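You operate a simulated robot arm through the tools that you are given. There is no shell and no other tool.

You run a simulated two-armed robot. Do the job below in one go: nothing can be reset, and whatever is moved stays where it is left.

JOB
Take the blue napkin from the table and hang it over the rack bar.

It is judged by the outcome, as a careful person would: the job done as asked, and still so three seconds after it is handed in. It fails if anything else is knocked over, pushed out of place, dropped, spilled or broken. Flat cloth is picked up by pressing the open fingertips on it (5 to 10 N) and closing them slowly along it; thin cloth reads only 2 to 8 mm in the jaws.

ROBOT AND FRAMES
Two 7-joint arms with two-finger parallel grippers on one trunk, on a base that moves. Base frame: it is fixed to the floor where the robot stands at the start and does not move with it; the origin is under the middle of the robot, x ahead of it, y to its left, z up. Lengths are in m, angles in degrees, forces in N, time in s.
The left shoulder is at the start at [0.06, 0.189, 1.128], the right one opposite. With the tool pointing down near the work surface each hand reaches from about 0.1 to 0.66 m from the robot's upright axis, wherever it stands, measured 20 degrees to its own side. Places, roughly: blue napkin [1.75, 1.75, 0.75]. Payload 3.43 kg a hand.
The TCP of each hand is the grasp point between the finger pads, 0.03 m short of the fingertips. In the tool frame z runs along the fingers and y along their closing line. The gripper opens to 0.094 m. The fingers are 0.028 m wide and 0.01 m thick; the gripper's body (0.05 by 0.096 m) begins 0.055 m behind the TCP.
Orientation is told as [roll, pitch, yaw] about the base's x, y, z axes, in that order, counted from this pose: with the fingers straight down and closing along the base's y, the tool's x points along the base's -x, its y along +y and its z along -z.

CONTROLS
- The arms move only by the tool step_arm. It takes "left_rows", "right_rows" or both (then of equal length, played together; a hand with none holds still); each is a list of rows, each a list of 7 numbers: the shift along the base's x, y, z in cm, then the turn, a rotation vector about the base's x, y, z in degrees, then the opening, from 0 (shut) to 1 (fully open). In form: [[dx, dy, dz, ax, ay, az, claw], ...]. A call has 1 to 20 rows; each row is the pose to reach, as a shift and turn from the pose commanded when the call began. Each row takes 0.2 s and may step no farther than 0.05 m and 8.6 degrees from the row before; otherwise, or with a gripper value out of range, the whole call is refused. A pose out of reach is approached as far as the arm can. The call stops where the force on the tool passes 40 N (or 10 N more than at its start, if that is more) or the arm is blocked; 0.2 s more then pass. The fingers move at their own pace (about 0.153 m/s each) and stop on an object; they squeeze with about 38 N. The grip force told is the motor's: it shows also when the fingers shut on nothing. Time passes only in rows, and 0.2 s behind the last, so rows that repeat a pose let the fingers close. The reply holds the time, the measured pose of the TCP, the force on the tool along the base axes, the opening and the grip force, in the units named above and with some noise, with the torque about the TCP (base axes, N m) and any sound that the robot's microphone picked up.
- Cameras (640 x 400 px; columns grow to the right, rows downward): "scene" is now at [0.0227, 0.0167, 1.6905]; the picture's right is [0.19, -0.98, 0.00], its down [-0.64, -0.13, -0.75] and it looks along [0.74, 0.15, -0.66] (base axes); focal length 254 px, centre (320, 200). "left" rides on the left gripper at [0.076, -0.014, -0.103] in its tool frame; the picture's right is [0.18, 0.98, 0.00], its down [-0.75, 0.14, -0.64] and it looks along [-0.63, 0.12, 0.77] (tool axes); focal length 243 px, centre (320, 200). "right" rides on the right gripper at [0.076, 0.014, -0.103] in its tool frame; the picture's right is [-0.18, 0.98, 0.00], its down [-0.75, -0.14, -0.64] and it looks along [-0.63, -0.12, 0.77] (tool axes); focal length 243 px, centre (320, 200). There is no depth. A picture from a camera that has moved, and an enlarged one, comes with that camera's place and axes in the base frame and with its lens.
- capture(camera): a new picture of that camera. No time passes.
- slide_trunk(by): slides the trunk up (or, below 0, down) by that many m; the arms and the scene camera ride with it, the base frame stays. It gives what a move gives, with no picture.
- drive_base(legs): drives the robot by 1 to 6 legs, each [ahead, left, turn to the left] in m, m and degrees, along the robot's own axes; the way and the turn of a leg run together, so that a leg with both is an arc; at most 1.5 m and 180 degrees a leg. The arms and the cameras ride along, it lands a little off, and it stops where it bumps. It gives what a move gives.
- turn_head(pan, tilt): turns the head with the scene camera to pan (to the left, within 86 degrees either way) and tilt (down, from -29 to 69), counted from straight ahead of the robot. It gives what a move gives.
- inspect(camera, box): a new picture of the part [left, top, right, bottom] of that camera's present view, enlarged. No time passes.
- close_job(): hands the job in; it is judged then, once.

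Nothing tells you exact positions but the pictures and the camera data. Unless the task says otherwise, let go and move clear before handing in.

The tools are called after "Emit:" as name(argument=value, ...) on one line, values as JSON. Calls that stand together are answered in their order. step_arm: Moves the arms, as the interface text tells. Its arguments: {"type":"object","properties":{"left_rows":{"type":"array","items":{"type":"array","items":{"type":"number"}}},"right_rows":{"type":"array","items":{"type":"array","items":{"type":"number"}}}},"required":[]} The other tools are called the same way: slide_trunk (by) moves the trunk up or down; drive_base (legs) drives the base; turn_head (pan, tilt) turns the head that bears the scene camera; capture (camera) takes a picture; inspect (camera, box) takes an enlarged picture of a part of a camera's view; close_job () hands the job in.

At the start:

```text
time: 0.0
left_tool_pos: [0.411, 0.1719, 1.0712]
left_orientation: [-0.1, -0.1, 0.0]
left_ft_force: [0.2, 0.1, -1.1]
left_wrist_torque: [-0.01, -0.01, -0.02]
left_grip_width: 0.0941
left_grasp_force: 0.1
right_tool_pos: [0.3158, -0.1504, 1.0387]
right_orientation: [0.0, 0.0, 0.0]
right_ft_force: [0.5, -0.3, -0.6]
right_wrist_torque: [0.04, 0.01, 0.0]
right_grip_width: 0.0941
right_grasp_force: 0.0
trunk travel left (down, up): [-0.8, 0.19]
robot x, y, heading: [0.0021, -0.0011, 0.1]
head pan, tilt (commanded): [11.2, 41.0]
```

scene: 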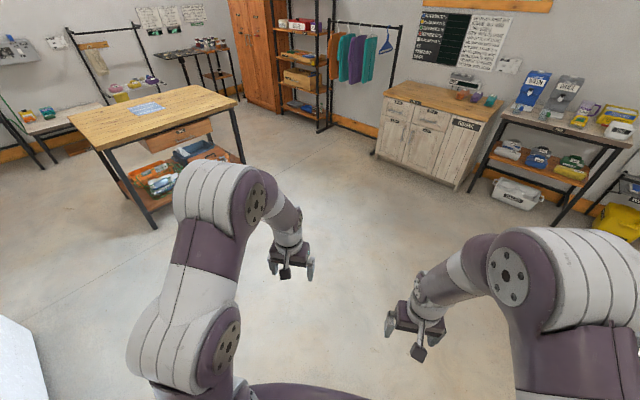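
right: 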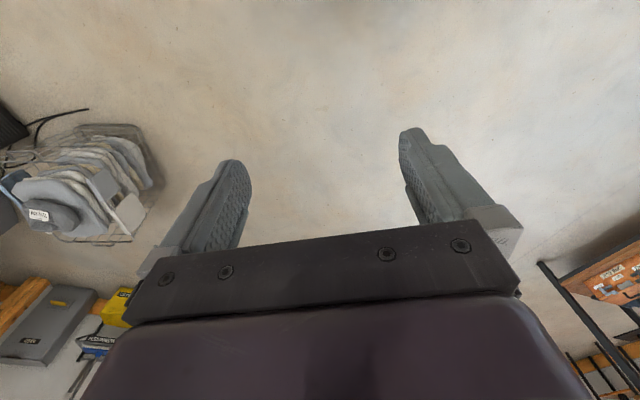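
left: 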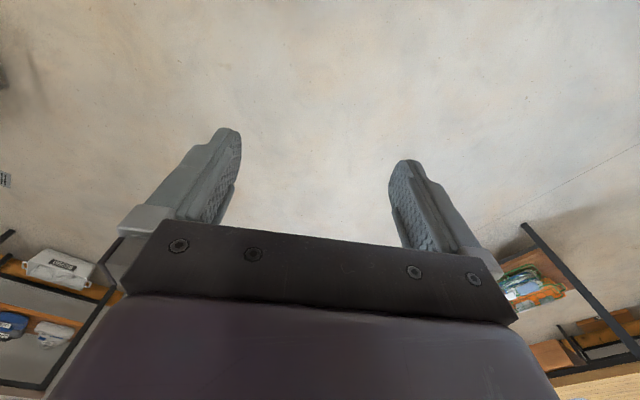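

I see a wooden table at the left with a blue napkin on it. There are two candidate racks: a garment rack at the back and a smaller one at the far left with a cloth on its bar. I'll look closer before moving.

Emit:
inspect(camera="scene", box=[0, 0, 260, 200])

Emit:
inspect(camera="scene", box=[220, 0, 480, 160])

Emit:
turn_head(pan=45, tilt=20)

Emit:
capture(camera="scene")

```text
2.00 times, centred on (130, 100) of scene
camera zoom: at [0.0227, 0.0167, 1.6905], right [0.19, -0.98, 0.0], down [-0.64, -0.13, -0.75], along [0.74, 0.15, -0.66], focal length 508 px, centre (700, 400)
```

zoom: 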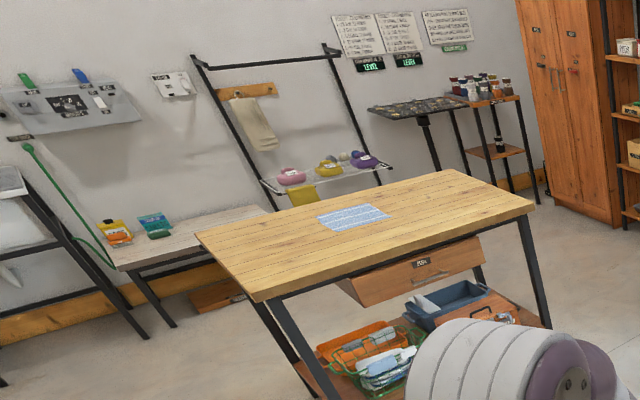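

```text
2.46 times, centred on (350, 80) of scene
camera zoom: at [0.0227, 0.0167, 1.6905], right [0.19, -0.98, 0.0], down [-0.64, -0.13, -0.75], along [0.74, 0.15, -0.66], focal length 626 px, centre (246, 495)
```

zoom: 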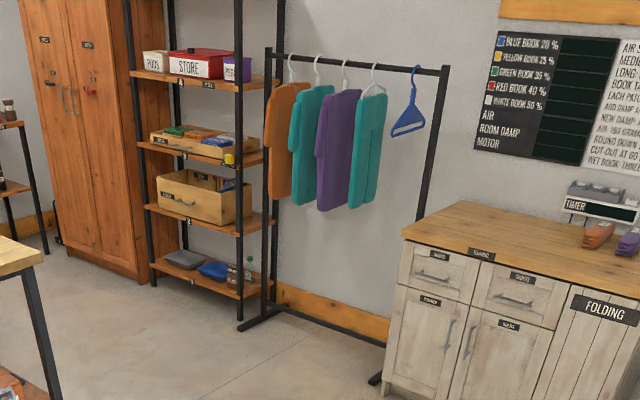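

```text
time: 1.0
left_tool_pos: [0.4114, 0.1724, 1.0706]
left_orientation: [0.0, 0.0, 0.1]
left_ft_force: [-1.1, -0.8, -0.2]
left_wrist_torque: [0.0, 0.0, 0.01]
left_grip_width: 0.0939
left_grasp_force: 0.1
right_tool_pos: [0.315, -0.1503, 1.039]
right_orientation: [0.0, 0.0, 0.1]
right_ft_force: [-0.1, -0.7, -0.2]
right_wrist_torque: [-0.02, -0.02, 0.02]
right_grip_width: 0.094
right_grasp_force: 0.0
trunk travel left (down, up): [-0.8, 0.19]
robot x, y, heading: [-0.0014, -0.0018, -0.2]
head pan, tilt (commanded): [45.0, 20.0]
```

```text
taken
camera scene: at [0.006, 0.0662, 1.7234], right [0.71, -0.71, 0.0], down [-0.24, -0.24, -0.94], along [0.66, 0.66, -0.34], focal length 254 px, centre (320, 200)
```

scene: 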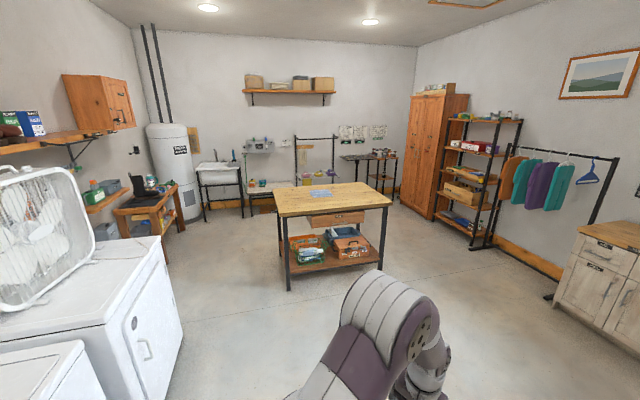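

The table with the napkin is in the middle of a laundry room. A low drying-rack frame stands behind it and a garment rail is at the right, so I'll enlarge both.

Emit:
inspect(camera="scene", box=[240, 110, 400, 210])

Emit:
inspect(camera="scene", box=[440, 100, 640, 300])

Emit:
inspect(camera="scene", box=[285, 125, 345, 195])

```text
4.00 times, centred on (320, 160) of scene
camera zoom: at [0.006, 0.0662, 1.7234], right [0.71, -0.71, 0.0], down [-0.24, -0.24, -0.94], along [0.66, 0.66, -0.34], focal length 1017 px, centre (320, 360)
```

zoom: 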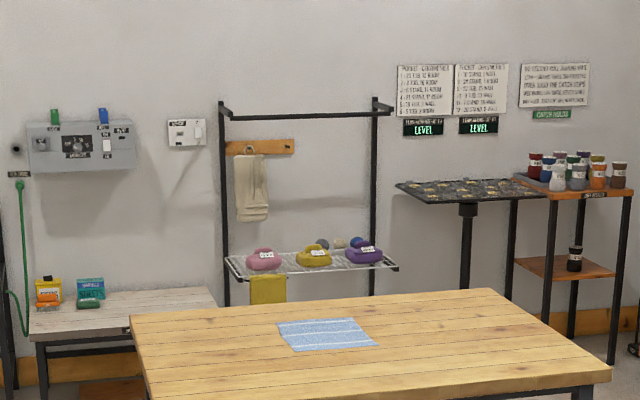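

```text
2.00 times, centred on (540, 200) of scene
camera zoom: at [0.006, 0.0662, 1.7234], right [0.71, -0.71, 0.0], down [-0.24, -0.24, -0.94], along [0.66, 0.66, -0.34], focal length 508 px, centre (-120, 200)
```

zoom: 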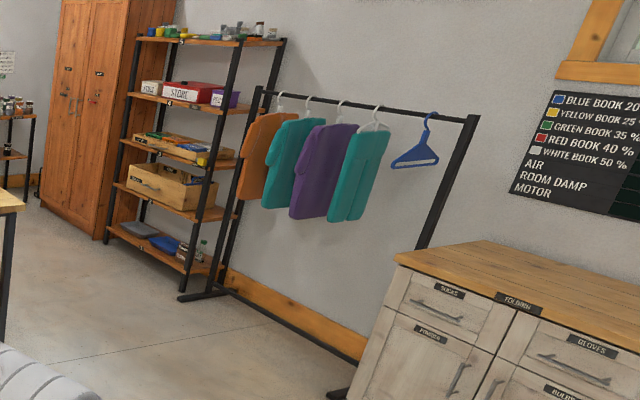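

```text
5.71 times, centred on (315, 160) of scene
camera zoom: at [0.006, 0.0662, 1.7234], right [0.71, -0.71, 0.0], down [-0.24, -0.24, -0.94], along [0.66, 0.66, -0.34], focal length 1453 px, centre (349, 429)
```

zoom: 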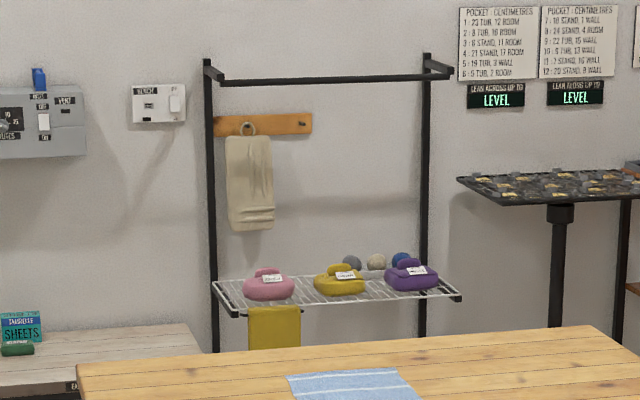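

The rack behind the table has an empty black bar above a wire shelf with irons, so that looks like the rack bar meant. The table is at about [1.3–2.8, 1.3–2.7], z about 0.78, turned about 30°. I'll drive a little closer to measure it.

Emit:
drive_base(legs=[[1.3, 0.2, 0]])

Emit:
turn_head(pan=65, tilt=20)

Emit:
capture(camera="scene")

```text
time: 7.6
left_tool_pos: [1.6964, 0.4181, 1.0712]
left_orientation: [0.0, 0.1, 2.7]
left_ft_force: [0.0, 0.3, -0.1]
left_wrist_torque: [0.03, -0.02, 0.0]
left_grip_width: 0.0938
left_grasp_force: 0.1
right_tool_pos: [1.616, 0.0944, 1.039]
right_orientation: [0.1, 0.1, 2.6]
right_ft_force: [-0.6, -0.2, 0.8]
right_wrist_torque: [-0.01, -0.03, 0.01]
right_grip_width: 0.0937
right_grasp_force: 0.0
trunk travel left (down, up): [-0.8, 0.19]
robot x, y, heading: [1.2933, 0.2287, 2.7]
head pan, tilt (commanded): [45.0, 20.0]
```

```text
time: 8.4
left_tool_pos: [1.6968, 0.42, 1.0706]
left_orientation: [0.1, 0.0, 2.6]
left_ft_force: [0.2, -0.2, 0.4]
left_wrist_torque: [-0.04, 0.03, -0.01]
left_grip_width: 0.0939
left_grasp_force: 0.2
right_tool_pos: [1.6155, 0.0937, 1.0392]
right_orientation: [-0.1, 0.0, 2.6]
right_ft_force: [-0.3, 0.0, -0.1]
right_wrist_torque: [-0.02, 0.01, -0.02]
right_grip_width: 0.0936
right_grasp_force: 0.0
trunk travel left (down, up): [-0.8, 0.19]
robot x, y, heading: [1.2933, 0.2295, 2.5]
head pan, tilt (commanded): [65.0, 20.0]
```

```text
taken
camera scene: at [1.2694, 0.3126, 1.7234], right [0.92, -0.38, 0.0], down [-0.13, -0.32, -0.94], along [0.36, 0.87, -0.34], focal length 254 px, centre (320, 200)
```

scene: 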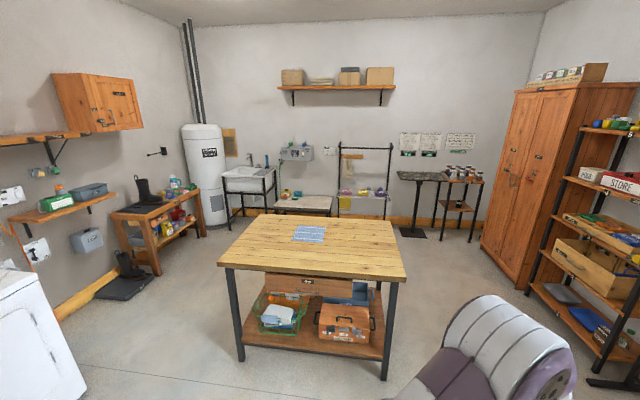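

The table top is at z≈0.84 and about 1.1 x 0.76 m, with the napkin near [1.84, 1.90], closer to the far edge. There is about 1.4 m of free floor between the table and the rack, so I'll drive round the right side of the table into that gap.

Emit:
drive_base(legs=[[1.218, 0.218, 0], [0, 0, 60], [0.74, 0, 0]])

Emit:
turn_head(pan=30, tilt=20)

Emit:
capture(camera="scene")

```text
time: 20.9
left_tool_pos: [2.8768, 1.6009, 1.0722]
left_orientation: [0.0, 0.0, 63.0]
left_ft_force: [0.1, -0.6, 0.2]
left_wrist_torque: [0.0, 0.03, 0.05]
left_grip_width: 0.0939
left_grasp_force: 0.1
right_tool_pos: [3.1202, 1.3671, 1.0398]
right_orientation: [-0.1, 0.0, 63.0]
right_ft_force: [-0.7, -1.1, 0.3]
right_wrist_torque: [0.02, 0.0, 0.02]
right_grip_width: 0.0938
right_grasp_force: 0.0
trunk travel left (down, up): [-0.8, 0.19]
robot x, y, heading: [2.8425, 1.1526, 63.0]
head pan, tilt (commanded): [65.0, 20.0]
```

```text
time: 21.9
left_tool_pos: [2.8765, 1.6007, 1.0712]
left_orientation: [0.0, 0.1, 63.0]
left_ft_force: [-0.6, 0.1, 0.3]
left_wrist_torque: [-0.01, 0.01, 0.03]
left_grip_width: 0.0942
left_grasp_force: 0.0
right_tool_pos: [3.1207, 1.367, 1.0383]
right_orientation: [0.0, 0.0, 63.0]
right_ft_force: [0.2, -0.1, -0.3]
right_wrist_torque: [-0.01, -0.02, 0.0]
right_grip_width: 0.0941
right_grasp_force: 0.1
trunk travel left (down, up): [-0.8, 0.19]
robot x, y, heading: [2.842, 1.157, 63.0]
head pan, tilt (commanded): [30.0, 20.0]
```

```text
taken
camera scene: at [2.811, 1.1953, 1.7234], right [1.0, 0.05, 0.0], down [0.02, -0.34, -0.94], along [-0.05, 0.94, -0.34], focal length 254 px, centre (320, 200)
```

scene: 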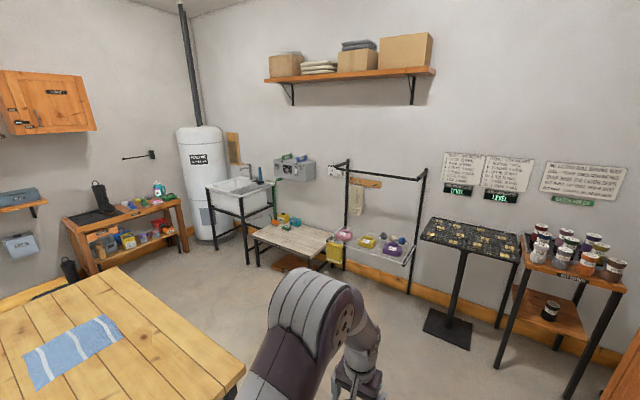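

I'm beside the table and the rack is in clear view now. I'll zoom in on the rack and the napkin for geometry.

Emit:
inspect(camera="scene", box=[310, 140, 450, 300])

Emit:
inspect(camera="scene", box=[0, 260, 250, 400])

```text
2.50 times, centred on (380, 220) of scene
camera zoom: at [2.811, 1.1953, 1.7234], right [1.0, 0.05, 0.0], down [0.02, -0.34, -0.94], along [-0.05, 0.94, -0.34], focal length 636 px, centre (170, 150)
```

zoom: 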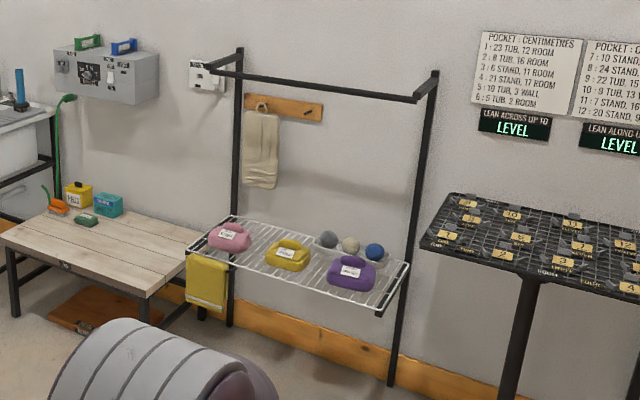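

```text
2.56 times, centred on (125, 330) of scene
camera zoom: at [2.811, 1.1953, 1.7234], right [1.0, 0.05, 0.0], down [0.02, -0.34, -0.94], along [-0.05, 0.94, -0.34], focal length 651 px, centre (819, -133)
```

zoom: 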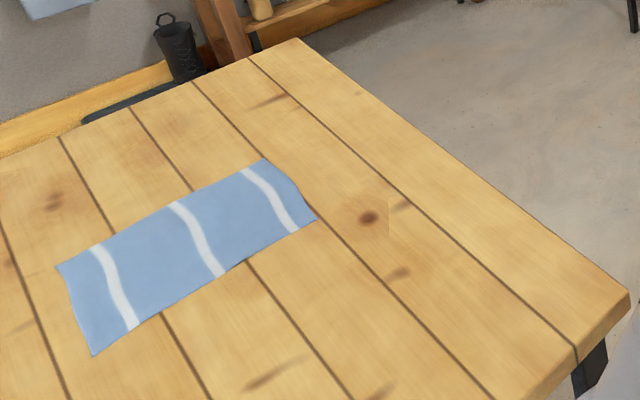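

The napkin's far edge lies about 0.18 m inside the table's back edge, with its middle near [1.87, 2.0]. The rack bar runs from about [2.85, 3.41] to [3.44, 3.05] at z≈1.22, roughly 0.25 m out from the posts. I'll check my own base's size before going close to the table.

Emit:
turn_head(pan=0, tilt=69)

Emit:
capture(camera="scene")

Emit:
turn_head(pan=80, tilt=69)

Emit:
capture(camera="scene")

```text
time: 23.1
left_tool_pos: [2.8762, 1.5999, 1.0714]
left_orientation: [0.0, 0.0, 63.0]
left_ft_force: [-0.7, 0.1, 0.4]
left_wrist_torque: [-0.06, -0.02, 0.04]
left_grip_width: 0.0939
left_grasp_force: 0.2
right_tool_pos: [3.1199, 1.3684, 1.0399]
right_orientation: [0.0, 0.1, 63.0]
right_ft_force: [-0.1, 0.3, -0.1]
right_wrist_torque: [-0.04, 0.02, -0.02]
right_grip_width: 0.094
right_grasp_force: 0.2
trunk travel left (down, up): [-0.8, 0.19]
robot x, y, heading: [2.8471, 1.154, 63.1]
head pan, tilt (commanded): [0.0, 68.8]
```

```text
taken
camera scene: at [2.8415, 1.1524, 1.6559], right [0.89, -0.45, 0.0], down [-0.42, -0.83, -0.36], along [0.16, 0.32, -0.93], focal length 254 px, centre (320, 200)
```

scene: 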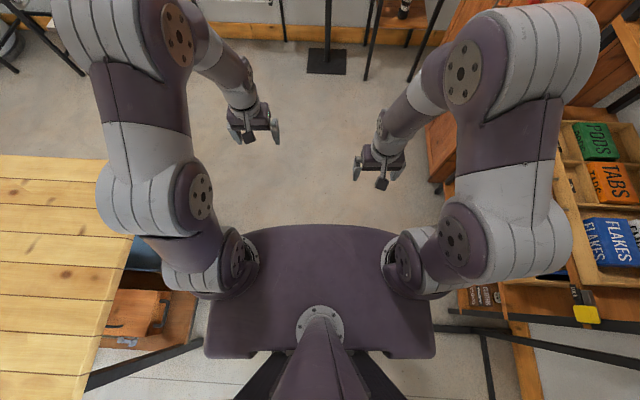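

```text
time: 24.6
left_tool_pos: [2.8777, 1.5991, 1.0714]
left_orientation: [0.1, 0.0, 62.9]
left_ft_force: [-0.5, -0.1, -0.1]
left_wrist_torque: [0.0, 0.01, 0.0]
left_grip_width: 0.0939
left_grasp_force: 0.1
right_tool_pos: [3.1201, 1.3671, 1.0395]
right_orientation: [0.0, 0.1, 63.0]
right_ft_force: [-0.3, 0.8, -1.2]
right_wrist_torque: [0.02, 0.02, 0.02]
right_grip_width: 0.0938
right_grasp_force: 0.1
trunk travel left (down, up): [-0.8, 0.19]
robot x, y, heading: [2.8431, 1.1559, 63.2]
head pan, tilt (commanded): [80.0, 68.8]
```

```text
taken
camera scene: at [2.7715, 1.1363, 1.6559], right [0.6, 0.8, 0.0], down [0.74, -0.56, -0.36], along [-0.29, 0.22, -0.93], focal length 254 px, centre (320, 200)
```

scene: 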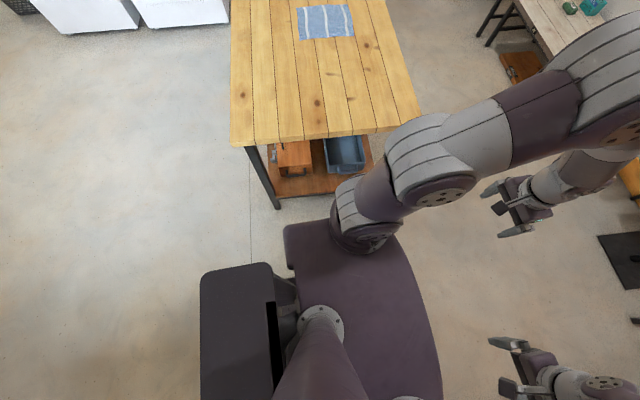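

My base is hidden under the shoulder plate, so I'll stay about 0.4 m from the table edge. Next I drive up past the table's right side into the gap behind it, then turn to face the table.

Emit:
drive_base(legs=[[1.187, 0.125, 0], [0.048, 0.922, 0]])

Emit:
turn_head(pan=0, tilt=25)

Emit:
capture(camera="scene")

```text
time: 35.1
left_tool_pos: [2.514, 3.1657, 1.0712]
left_orientation: [0.0, -0.1, 63.3]
left_ft_force: [-0.2, 0.5, 0.0]
left_wrist_torque: [0.01, -0.01, 0.0]
left_grip_width: 0.0938
left_grasp_force: 0.0
right_tool_pos: [2.7563, 2.9349, 1.0382]
right_orientation: [0.0, 0.0, 63.3]
right_ft_force: [0.5, -0.1, -0.3]
right_wrist_torque: [-0.01, 0.01, -0.04]
right_grip_width: 0.0939
right_grasp_force: 0.0
trunk travel left (down, up): [-0.8, 0.19]
robot x, y, heading: [2.4797, 2.7239, 63.3]
head pan, tilt (commanded): [80.0, 68.8]
```

```text
time: 36.6
left_tool_pos: [2.5129, 3.1654, 1.0725]
left_orientation: [-0.1, 0.0, 63.2]
left_ft_force: [-0.4, 0.2, -0.6]
left_wrist_torque: [0.02, 0.0, 0.01]
left_grip_width: 0.094
left_grasp_force: 0.1
right_tool_pos: [2.756, 2.9356, 1.0386]
right_orientation: [0.0, 0.0, 63.4]
right_ft_force: [0.0, -0.6, 0.6]
right_wrist_torque: [-0.01, -0.01, -0.02]
right_grip_width: 0.0942
right_grasp_force: 0.1
trunk travel left (down, up): [-0.8, 0.19]
robot x, y, heading: [2.4785, 2.7279, 63.4]
head pan, tilt (commanded): [0.0, 25.0]
```

```text
taken
camera scene: at [2.4959, 2.7505, 1.7153], right [0.89, -0.45, 0.0], down [-0.19, -0.38, -0.91], along [0.41, 0.81, -0.42], focal length 254 px, centre (320, 200)
```

scene: 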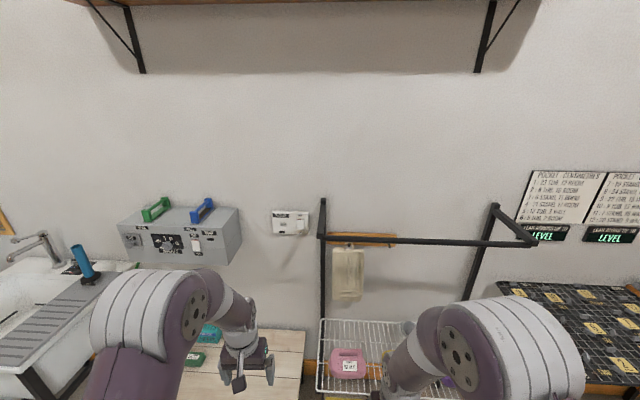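

The rack is clear in front of me, with its bar at z≈1.2. Now I turn round to face the table and look at the napkin.

Emit:
drive_base(legs=[[0, 0, 176.6]])

Emit:
turn_head(pan=0, tilt=45)

Emit:
capture(camera="scene")

```text
time: 44.1
left_tool_pos: [2.407, 2.2815, 1.0702]
left_orientation: [0.1, 0.0, -122.4]
left_ft_force: [-0.6, -0.3, -0.5]
left_wrist_torque: [-0.01, 0.01, 0.01]
left_grip_width: 0.0939
left_grasp_force: 0.1
right_tool_pos: [2.1861, 2.5352, 1.0389]
right_orientation: [-0.1, 0.0, -122.4]
right_ft_force: [0.6, -0.3, -0.5]
right_wrist_torque: [-0.04, 0.01, 0.0]
right_grip_width: 0.094
right_grasp_force: 0.1
trunk travel left (down, up): [-0.8, 0.19]
robot x, y, heading: [2.4847, 2.7222, -122.4]
head pan, tilt (commanded): [0.0, 25.0]
```

```text
time: 45.0
left_tool_pos: [2.4053, 2.2817, 1.0706]
left_orientation: [0.0, 0.0, -122.4]
left_ft_force: [-0.3, -0.3, 0.2]
left_wrist_torque: [0.0, -0.01, 0.01]
left_grip_width: 0.0938
left_grasp_force: 0.0
right_tool_pos: [2.1866, 2.5357, 1.0393]
right_orientation: [0.0, 0.0, -122.4]
right_ft_force: [0.0, 0.2, 0.8]
right_wrist_torque: [0.0, -0.01, 0.03]
right_grip_width: 0.094
right_grasp_force: 0.1
trunk travel left (down, up): [-0.8, 0.19]
robot x, y, heading: [2.4825, 2.7214, -122.5]
head pan, tilt (commanded): [0.0, 45.0]
```

```text
taken
camera scene: at [2.4699, 2.7036, 1.6848], right [-0.84, 0.54, 0.0], down [0.38, 0.6, -0.71], along [-0.38, -0.6, -0.71], focal length 254 px, centre (320, 200)
```

scene: 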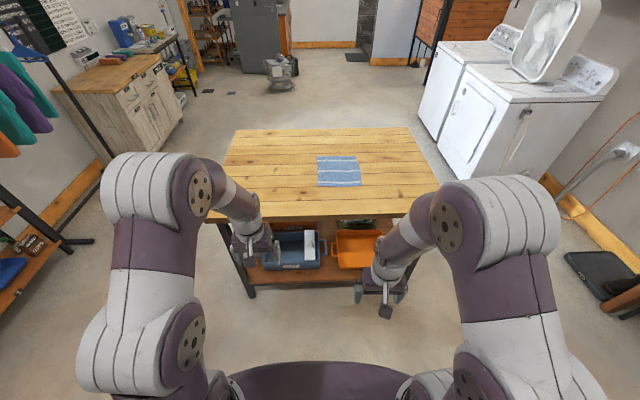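

Emit:
inspect(camera="scene", box=[210, 110, 450, 260])

```text
2.67 times, centred on (330, 185) of scene
camera zoom: at [2.4699, 2.7036, 1.6848], right [-0.84, 0.54, 0.0], down [0.38, 0.6, -0.71], along [-0.38, -0.6, -0.71], focal length 678 px, centre (293, 240)
```

zoom: 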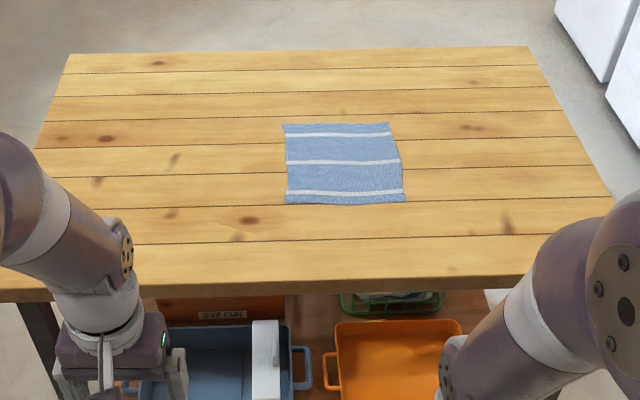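

The napkin's near edge runs from about [1.99, 1.92] to [1.80, 2.04] at z≈0.86, and my gripper's closing line is already parallel to it. I'll move up to about 0.37 m from the table edge, with the napkin slightly to my right for the right hand.

Emit:
drive_base(legs=[[0.3, 0.08, 0]])

Emit:
turn_head(pan=-5, tilt=60)

Emit:
capture(camera="scene")

Emit:
capture(camera="right")

```text
time: 47.0
left_tool_pos: [2.3117, 1.9902, 1.0704]
left_orientation: [-0.1, 0.0, -122.7]
left_ft_force: [-0.9, -0.9, 0.0]
left_wrist_torque: [0.0, 0.03, 0.03]
left_grip_width: 0.094
left_grasp_force: 0.0
right_tool_pos: [2.0924, 2.246, 1.0397]
right_orientation: [0.0, 0.0, -122.7]
right_ft_force: [0.1, -0.1, -0.9]
right_wrist_torque: [0.01, 0.01, 0.03]
right_grip_width: 0.094
right_grasp_force: 0.1
trunk travel left (down, up): [-0.8, 0.19]
robot x, y, heading: [2.387, 2.4278, -122.7]
head pan, tilt (commanded): [0.0, 45.0]
```

```text
time: 47.8
left_tool_pos: [2.3108, 1.9911, 1.072]
left_orientation: [-0.1, 0.2, -122.7]
left_ft_force: [0.4, 0.0, -0.5]
left_wrist_torque: [-0.01, 0.0, 0.02]
left_grip_width: 0.094
left_grasp_force: 0.1
right_tool_pos: [2.0916, 2.2449, 1.0383]
right_orientation: [-0.1, 0.0, -122.7]
right_ft_force: [-0.5, 0.4, -0.5]
right_wrist_torque: [0.01, -0.02, -0.02]
right_grip_width: 0.0941
right_grasp_force: 0.1
trunk travel left (down, up): [-0.8, 0.19]
robot x, y, heading: [2.3875, 2.4323, -122.7]
head pan, tilt (commanded): [-5.0, 60.0]
```

```text
taken
camera scene: at [2.3799, 2.4271, 1.6653], right [-0.79, 0.61, 0.0], down [0.53, 0.68, -0.5], along [-0.31, -0.4, -0.87], focal length 254 px, centre (320, 200)
```

scene: 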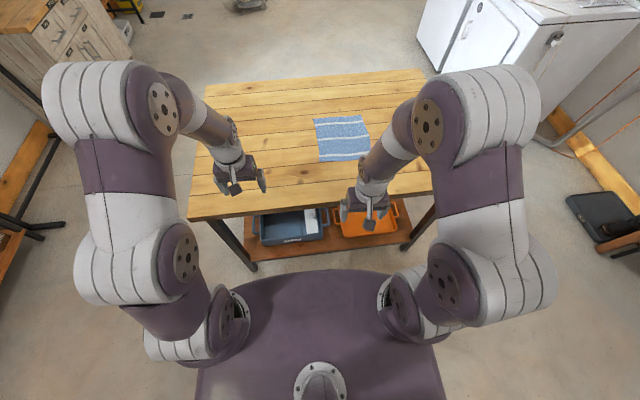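

```text
taken
camera right: at [2.1448, 2.3018, 1.142], right [0.73, -0.69, 0.0], down [-0.53, -0.56, 0.64], along [-0.44, -0.47, -0.77], focal length 243 px, centre (320, 200)
```

right: 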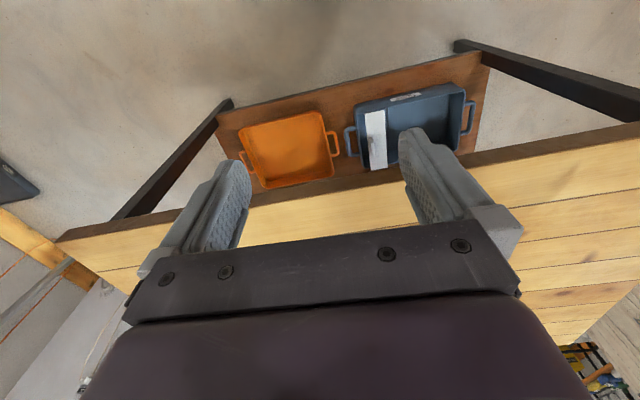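

The table edge is still about 0.46 m away, so I creep 0.07 m closer. That brings the napkin's near edge into the right hand's reach.

Emit:
drive_base(legs=[[0.07, 0, 0]])

Emit:
capture(camera="scene")

Emit:
inspect(camera="scene", box=[290, 100, 410, 190])

```text
time: 48.8
left_tool_pos: [2.2722, 1.9309, 1.0716]
left_orientation: [0.0, 0.0, -122.8]
left_ft_force: [0.4, 0.5, 0.0]
left_wrist_torque: [-0.03, -0.05, -0.01]
left_grip_width: 0.0942
left_grasp_force: 0.0
right_tool_pos: [2.0535, 2.1866, 1.0389]
right_orientation: [0.0, 0.0, -122.7]
right_ft_force: [0.2, 0.3, 0.0]
right_wrist_torque: [0.03, 0.0, 0.02]
right_grip_width: 0.0939
right_grasp_force: 0.0
trunk travel left (down, up): [-0.8, 0.19]
robot x, y, heading: [2.3487, 2.3677, -122.9]
head pan, tilt (commanded): [-5.0, 60.0]
```

```text
taken
camera scene: at [2.3421, 2.3687, 1.6653], right [-0.79, 0.61, 0.0], down [0.53, 0.68, -0.5], along [-0.31, -0.4, -0.87], focal length 254 px, centre (320, 200)
```

scene: 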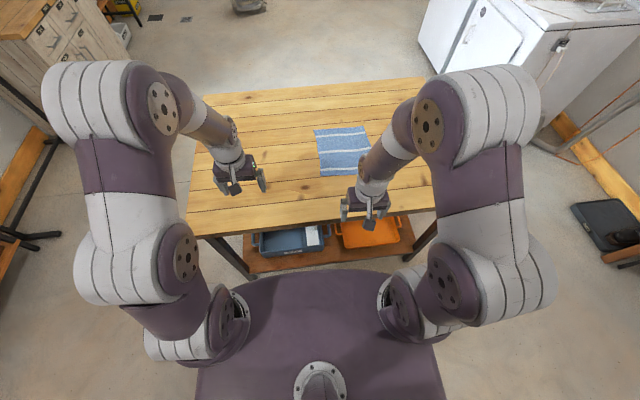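

```text
4.44 times, centred on (350, 145) of scene
camera zoom: at [2.3421, 2.3687, 1.6653], right [-0.79, 0.61, 0.0], down [0.53, 0.68, -0.5], along [-0.31, -0.4, -0.87], focal length 1130 px, centre (187, 444)
```

zoom: 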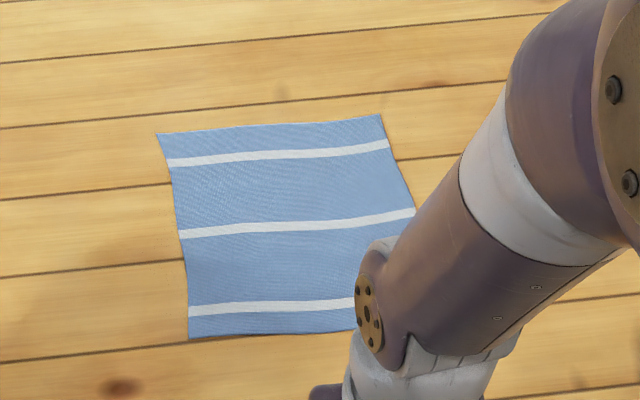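

The napkin corner positions agree at z=0.86. I move the right hand above the middle of the napkin's near edge, about 2.5 cm inside it, with the jaws partly open.

Emit:
step_arm(right_rows=[[-2.5, -3.3, 0, 0, 0, 0, 1], [-5, -6.6, 0, 0, 0, 0, 1], [-7.5, -9.9, 0, 0, 0, 0, 1], [-10, -13.2, 0, 0, 0, 0, 0.9], [-12.5, -16.5, -2, 0, 0, 0, 0.8], [-15, -19.8, -5, 0, 0, 0, 0.7], [-17.2, -23.0, -8, 0, 0, 0, 0.65], [-17.2, -23.0, -10, 0, 0, 0, 0.65]])

Emit:
capture(camera="right")

Emit:
capture(camera="scene")

```text
refused: row 6 steps farther than a row can; nothing moved
```

```text
taken
camera right: at [2.1065, 2.2431, 1.1424], right [0.73, -0.69, 0.0], down [-0.53, -0.56, 0.64], along [-0.44, -0.47, -0.77], focal length 243 px, centre (320, 200)
```

right: 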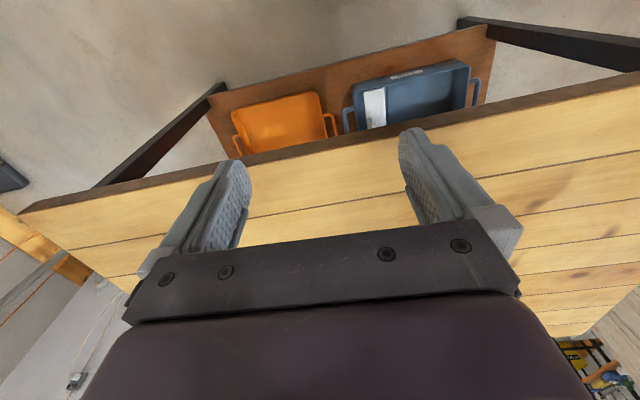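

```text
taken
camera scene: at [2.3421, 2.3687, 1.6653], right [-0.79, 0.61, 0.0], down [0.53, 0.68, -0.5], along [-0.31, -0.4, -0.87], focal length 254 px, centre (320, 200)
```

scene: 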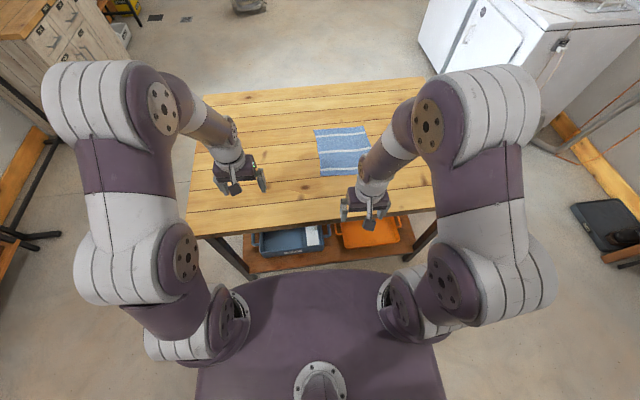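

That call was refused only because one row stepped too far, so nothing moved. I repeat the approach with smaller steps.

Emit:
step_arm(right_rows=[[-2.5, -3.3, 0, 0, 0, 0, 1], [-5, -6.6, 0, 0, 0, 0, 1], [-7.5, -9.9, 0, 0, 0, 0, 1], [-10, -13.2, 0, 0, 0, 0, 0.9], [-12.5, -16.5, 0, 0, 0, 0, 0.8], [-15, -19.8, 0, 0, 0, 0, 0.7], [-17.2, -23.0, -2, 0, 0, 0, 0.65], [-17.2, -23.0, -6, 0, 0, 0, 0.65], [-17.2, -23.0, -10, 0, 0, 0, 0.65]])

Emit:
capture(camera="right")

Emit:
capture(camera="scene")

```text
time: 50.8
left_tool_pos: [2.2709, 1.9299, 1.0707]
left_orientation: [-0.1, 0.1, -122.7]
left_ft_force: [-0.2, -0.4, 0.6]
left_wrist_torque: [-0.01, 0.0, -0.04]
left_grip_width: 0.0943
left_grasp_force: 0.1
right_tool_pos: [1.8779, 1.9553, 0.9386]
right_orientation: [0.0, 0.1, -122.8]
right_ft_force: [1.5, -0.7, -0.4]
right_wrist_torque: [0.01, 0.02, 0.01]
right_grip_width: 0.0612
right_grasp_force: 0.0
right hand out of reach, approached as far as the arm can: row 7
trunk travel left (down, up): [-0.8, 0.19]
robot x, y, heading: [2.3482, 2.3732, -122.7]
head pan, tilt (commanded): [-5.0, 60.0]
```

```text
taken
camera right: at [1.9314, 2.013, 1.0414], right [0.73, -0.69, 0.0], down [-0.53, -0.56, 0.64], along [-0.44, -0.47, -0.77], focal length 243 px, centre (320, 200)
```

right: 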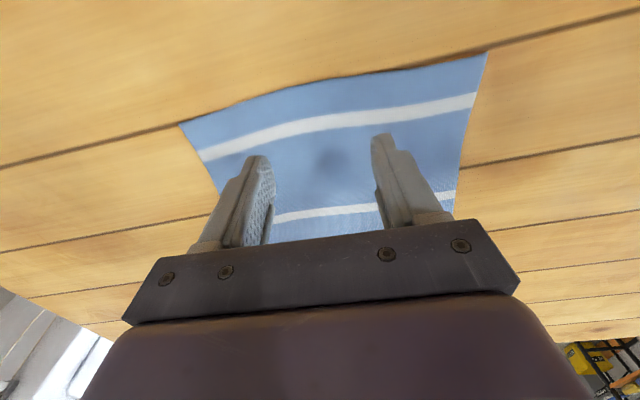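

```text
taken
camera scene: at [2.3407, 2.3671, 1.6653], right [-0.79, 0.61, 0.0], down [0.53, 0.68, -0.5], along [-0.31, -0.39, -0.87], focal length 254 px, centre (320, 200)
```

scene: 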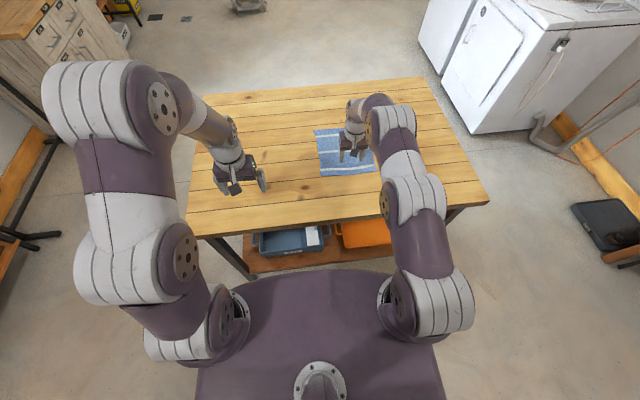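

The fingertips are centred about 2.7 cm inside the near edge, roughly 5 cm above the cloth. I lower gently toward contact.

Emit:
step_arm(right_rows=[[0, 0, -1.5, 0, 0, 0, 0.65], [0, 0, -3, 0, 0, 0, 0.65], [0, 0, -3.8, 0, 0, 0, 0.65]])

Emit:
capture(camera="right")

```text
time: 51.6
left_tool_pos: [2.2724, 1.9306, 1.0715]
left_orientation: [0.0, -0.1, -122.8]
left_ft_force: [0.0, 0.4, -0.6]
left_wrist_torque: [-0.03, -0.03, -0.01]
left_grip_width: 0.094
left_grasp_force: 0.0
right_tool_pos: [1.8796, 1.957, 0.9014]
right_orientation: [0.1, 0.0, -122.7]
right_ft_force: [0.1, 0.7, 1.1]
right_wrist_torque: [-0.01, -0.02, 0.0]
right_grip_width: 0.0609
right_grasp_force: 0.2
trunk travel left (down, up): [-0.8, 0.19]
robot x, y, heading: [2.3475, 2.3712, -122.7]
head pan, tilt (commanded): [-5.0, 60.0]
```

```text
taken
camera right: at [1.9336, 2.0127, 1.0047], right [0.73, -0.69, 0.0], down [-0.53, -0.56, 0.64], along [-0.44, -0.47, -0.77], focal length 243 px, centre (320, 200)
```

right: 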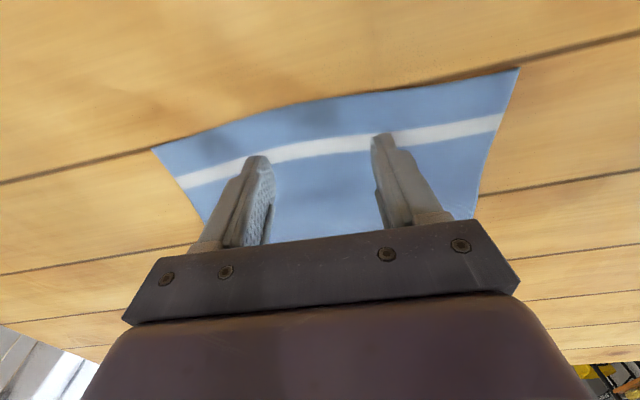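

Emit:
step_arm(right_rows=[[0, 0, -0.3, 0, 0, 0, 0.65], [0, 0, -0.6, 0, 0, 0, 0.65], [0, 0, -0.9, 0, 0, 0, 0.65]])

```text
time: 52.4
left_tool_pos: [2.2713, 1.9314, 1.072]
left_orientation: [0.1, 0.0, -122.8]
left_ft_force: [-0.6, 0.6, 0.1]
left_wrist_torque: [-0.02, 0.01, 0.02]
left_grip_width: 0.0939
left_grasp_force: 0.1
right_tool_pos: [1.8805, 1.9556, 0.8911]
right_orientation: [-0.1, 0.0, -122.8]
right_ft_force: [-0.1, 0.5, -1.0]
right_wrist_torque: [0.01, -0.01, -0.02]
right_grip_width: 0.0611
right_grasp_force: 0.0
trunk travel left (down, up): [-0.8, 0.19]
robot x, y, heading: [2.3502, 2.3666, -123.2]
head pan, tilt (commanded): [-5.0, 60.0]
```

No contact force yet at tip height about 0.861. I continue down in small steps.

Emit:
step_arm(right_rows=[[0, 0, -0.3, 0, 0, 0, 0.65], [0, 0, -0.5, 0, 0, 0, 0.65]])

```text
time: 53.0
left_tool_pos: [2.2732, 1.9316, 1.0728]
left_orientation: [0.0, 0.0, -122.8]
left_ft_force: [0.0, 0.6, -0.2]
left_wrist_torque: [-0.01, 0.01, 0.02]
left_grip_width: 0.094
left_grasp_force: 0.0
right_tool_pos: [1.8821, 1.9551, 0.8918]
right_orientation: [0.1, -0.3, -122.9]
right_ft_force: [-1.2, -1.0, 24.1]
right_wrist_torque: [0.08, -0.23, 0.06]
right_grip_width: 0.0611
right_grasp_force: 0.0
trunk travel left (down, up): [-0.8, 0.19]
robot x, y, heading: [2.35, 2.3679, -122.8]
head pan, tilt (commanded): [-5.0, 60.0]
```

Contact is made at 24 N, which is too hard. I back off to about 7 N.

Emit:
step_arm(right_rows=[[0, 0, 0.3, 0, 0, 0, 0.65], [0, 0, 0.3, 0, 0, 0, 0.65]])

```text
time: 53.6
left_tool_pos: [2.2724, 1.9326, 1.0718]
left_orientation: [0.0, -0.1, -122.8]
left_ft_force: [0.4, 0.3, 0.5]
left_wrist_torque: [-0.03, 0.0, -0.02]
left_grip_width: 0.094
left_grasp_force: 0.1
right_tool_pos: [1.8816, 1.9548, 0.8912]
right_orientation: [0.0, -0.2, -122.8]
right_ft_force: [-3.6, -3.1, 18.2]
right_wrist_torque: [-0.11, -0.07, -0.02]
right_grip_width: 0.061
right_grasp_force: 0.1
trunk travel left (down, up): [-0.8, 0.19]
robot x, y, heading: [2.3533, 2.3722, -122.7]
head pan, tilt (commanded): [-5.0, 60.0]
```

Emit:
step_arm(right_rows=[[0, 0, 0.2, 0, 0, 0, 0.65], [0, 0, 0.2, 0, 0, 0, 0.65]])

```text
time: 54.2
left_tool_pos: [2.2731, 1.9304, 1.0722]
left_orientation: [0.0, 0.0, -122.7]
left_ft_force: [0.0, 0.0, -0.3]
left_wrist_torque: [0.0, 0.01, 0.01]
left_grip_width: 0.094
left_grasp_force: 0.1
right_tool_pos: [1.8817, 1.9569, 0.8912]
right_orientation: [0.0, -0.1, -122.8]
right_ft_force: [-0.1, -2.6, 10.5]
right_wrist_torque: [-0.17, -0.07, -0.03]
right_grip_width: 0.0614
right_grasp_force: 0.0
trunk travel left (down, up): [-0.8, 0.19]
robot x, y, heading: [2.3476, 2.3682, -122.8]
head pan, tilt (commanded): [-5.0, 60.0]
```

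Force is about 10 N now. I close the fingers slowly along the cloth at about 8 N.

Emit:
step_arm(right_rows=[[0, 0, 0.06, 0, 0, 0, 0.6], [0, 0, 0.06, 0, 0, 0, 0.55], [0, 0, 0.06, 0, 0, 0, 0.5], [0, 0, 0.06, 0, 0, 0, 0.45], [0, 0, 0.06, 0, 0, 0, 0.4], [0, 0, 0.06, 0, 0, 0, 0.35], [0, 0, 0.06, 0, 0, 0, 0.3], [0, 0, 0.06, 0, 0, 0, 0.25]])

Emit:
capture(camera="right")

```text
time: 56.0
left_tool_pos: [2.2722, 1.9311, 1.0723]
left_orientation: [-0.1, 0.0, -122.8]
left_ft_force: [-0.2, -0.7, -0.1]
left_wrist_torque: [0.05, -0.01, 0.0]
left_grip_width: 0.094
left_grasp_force: 0.0
right_tool_pos: [1.8812, 1.956, 0.8927]
right_orientation: [-0.1, 0.0, -122.8]
right_ft_force: [0.0, 0.0, -0.7]
right_wrist_torque: [-0.01, -0.01, 0.03]
right_grip_width: 0.0236
right_grasp_force: 0.0
trunk travel left (down, up): [-0.8, 0.19]
robot x, y, heading: [2.352, 2.3689, -122.5]
head pan, tilt (commanded): [-5.0, 60.0]
```

```text
taken
camera right: at [1.9339, 2.0124, 0.9955], right [0.73, -0.69, 0.0], down [-0.53, -0.56, 0.64], along [-0.44, -0.47, -0.77], focal length 243 px, centre (320, 200)
```

right: 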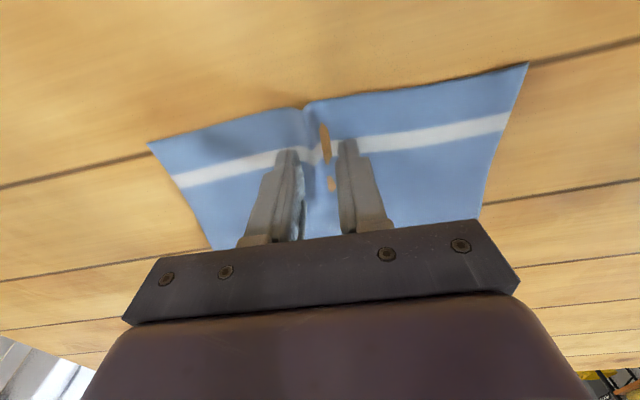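

A fold has formed between the fingers but the pressure has dropped off. I press slightly again and finish closing.

Emit:
step_arm(right_rows=[[0, 0, -0.2, 0, 0, 0, 0.25], [0, 0, -0.25, 0, 0, 0, 0.2], [0, 0, -0.25, 0, 0, 0, 0.15], [0, 0, -0.25, 0, 0, 0, 0.1], [0, 0, -0.25, 0, 0, 0, 0.05], [0, 0, -0.2, 0, 0, 0, 0], [0, 0, -0.15, 0, 0, 0, 0], [0, 0, -0.1, 0, 0, 0, 0]])

Emit:
capture(camera="right")

```text
time: 57.8
left_tool_pos: [2.2721, 1.9303, 1.072]
left_orientation: [0.0, 0.0, -122.8]
left_ft_force: [0.8, 0.8, -0.1]
left_wrist_torque: [-0.04, -0.02, 0.01]
left_grip_width: 0.0939
left_grasp_force: 0.0
right_tool_pos: [1.881, 1.956, 0.8913]
right_orientation: [0.0, 0.0, -122.9]
right_ft_force: [-0.2, -1.8, 6.6]
right_wrist_torque: [-0.06, 0.01, -0.01]
right_grip_width: 0.0018
right_grasp_force: 36.8
trunk travel left (down, up): [-0.8, 0.19]
robot x, y, heading: [2.3482, 2.37, -122.9]
head pan, tilt (commanded): [-5.0, 60.0]
```

```text
taken
camera right: at [1.9342, 2.0123, 0.9943], right [0.73, -0.69, 0.0], down [-0.53, -0.56, 0.64], along [-0.44, -0.47, -0.77], focal length 243 px, centre (320, 200)
```

right: 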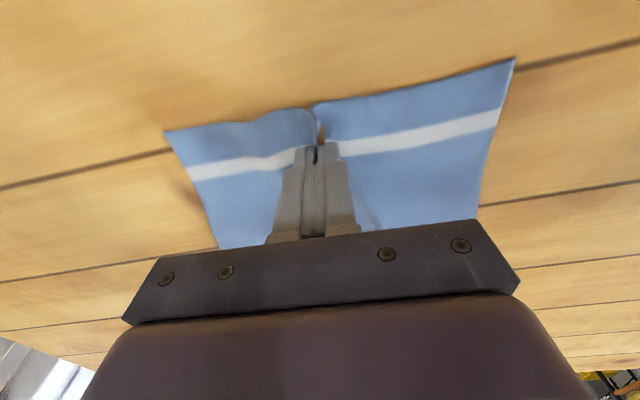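

The jaws read 1.8 mm and the cloth is pinched between the tips. I lift slowly a few cm to check the hold.

Emit:
step_arm(right_rows=[[0, 0, 0.5, 0, 0, 0, 0], [0, 0, 1.5, 0, 0, 0, 0], [0, 0, 3, 0, 0, 0, 0], [0, 0, 5, 0, 0, 0, 0], [0, 0, 7, 0, 0, 0, 0]])

Emit:
capture(camera="right")

Emit:
inspect(camera="scene", box=[280, 90, 420, 190])

```text
time: 59.0
left_tool_pos: [2.2724, 1.9305, 1.072]
left_orientation: [-0.1, 0.0, -122.8]
left_ft_force: [0.2, 0.8, 0.5]
left_wrist_torque: [0.01, 0.0, -0.01]
left_grip_width: 0.0939
left_grasp_force: 0.0
right_tool_pos: [1.8828, 1.9566, 0.9604]
right_orientation: [0.0, 0.1, -122.8]
right_ft_force: [0.0, -1.1, 0.7]
right_wrist_torque: [0.02, -0.01, 0.02]
right_grip_width: 0.0017
right_grasp_force: 36.5
trunk travel left (down, up): [-0.8, 0.19]
robot x, y, heading: [2.3479, 2.3704, -123.0]
head pan, tilt (commanded): [-5.0, 60.0]
```

```text
taken
camera right: at [1.9349, 2.0129, 1.0636], right [0.73, -0.69, 0.0], down [-0.53, -0.56, 0.64], along [-0.44, -0.47, -0.77], focal length 243 px, centre (320, 200)
```

right: 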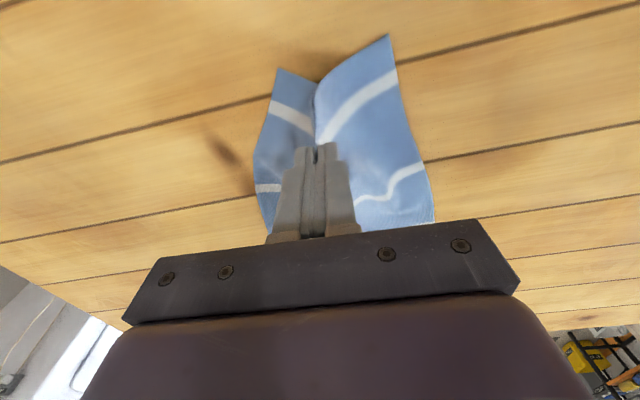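

```text
4.00 times, centred on (350, 140) of scene
camera zoom: at [2.3418, 2.368, 1.6652], right [-0.79, 0.61, 0.0], down [0.53, 0.68, -0.5], along [-0.31, -0.4, -0.87], focal length 1017 px, centre (200, 440)
```

zoom: 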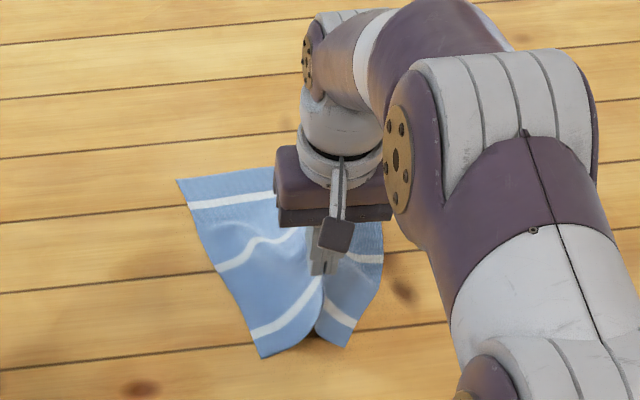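

The napkin is held firmly near its edge. I raise the trunk so the cloth comes clear of the table.

Emit:
slide_trunk(by=0.18)

Emit:
step_arm(right_rows=[[0.8, 1.2, 2, 0, 0, 0, 0], [2.4, 3.4, 4, 0, 0, 0, 0], [5, 6.6, 5, 0, 0, 0, 0], [7.5, 9.9, 5, 0, 0, 0, 0], [10, 13.2, 6, 0, 0, 0, 0], [12.5, 16.5, 7, 0, 0, 0, 0], [15, 19.8, 7, 0, 0, 0, 0], [17.2, 23.0, 7, 0, 0, 0, 0]])

Emit:
capture(camera="scene")

Emit:
capture(camera="left")

```text
time: 61.0
left_tool_pos: [2.2718, 1.9301, 1.252]
left_orientation: [0.0, 0.0, -122.7]
left_ft_force: [1.5, -0.1, -0.1]
left_wrist_torque: [0.0, -0.04, 0.02]
left_grip_width: 0.0935
left_grasp_force: 0.1
right_tool_pos: [1.8819, 1.9568, 1.1391]
right_orientation: [0.0, 0.0, -122.7]
right_ft_force: [0.5, 0.2, -1.2]
right_wrist_torque: [0.01, -0.03, -0.04]
right_grip_width: 0.0019
right_grasp_force: 36.5
trunk travel left (down, up): [-0.98, 0.01]
robot x, y, heading: [2.3491, 2.3717, -122.9]
head pan, tilt (commanded): [-5.0, 60.0]
```

```text
time: 62.8
left_tool_pos: [2.2729, 1.9322, 1.2523]
left_orientation: [0.0, -0.1, -122.8]
left_ft_force: [0.3, 0.5, 0.0]
left_wrist_torque: [0.0, -0.01, -0.01]
left_grip_width: 0.094
left_grasp_force: 0.0
right_tool_pos: [2.0571, 2.1878, 1.2088]
right_orientation: [0.0, -0.1, -122.7]
right_ft_force: [0.2, -0.3, -0.7]
right_wrist_torque: [-0.02, 0.01, 0.03]
right_grip_width: 0.0019
right_grasp_force: 36.7
trunk travel left (down, up): [-0.98, 0.01]
robot x, y, heading: [2.351, 2.3678, -122.9]
head pan, tilt (commanded): [-5.0, 60.0]
```

```text
taken
camera scene: at [2.3427, 2.3693, 1.8453], right [-0.79, 0.61, 0.0], down [0.53, 0.68, -0.5], along [-0.31, -0.4, -0.87], focal length 254 px, centre (320, 200)
```

scene: 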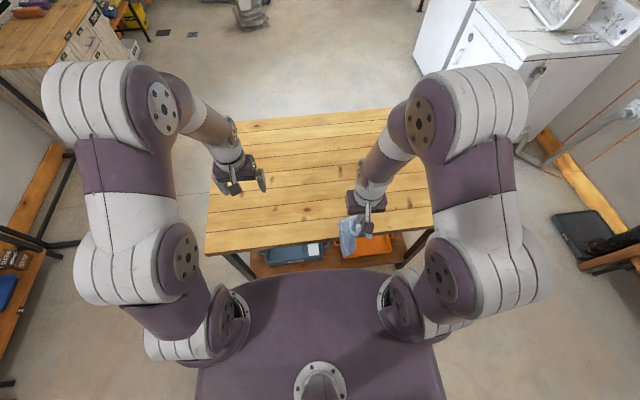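

```text
taken
camera left: at [2.3003, 2.0043, 1.355], right [0.93, -0.38, 0.0], down [-0.29, -0.71, 0.64], along [-0.24, -0.6, -0.77], focal length 243 px, centre (320, 200)
```

left: 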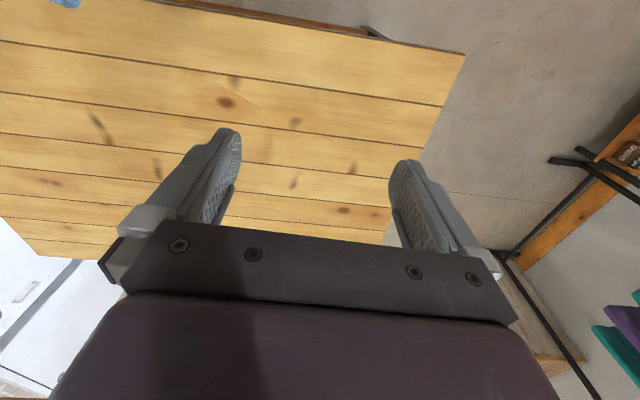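

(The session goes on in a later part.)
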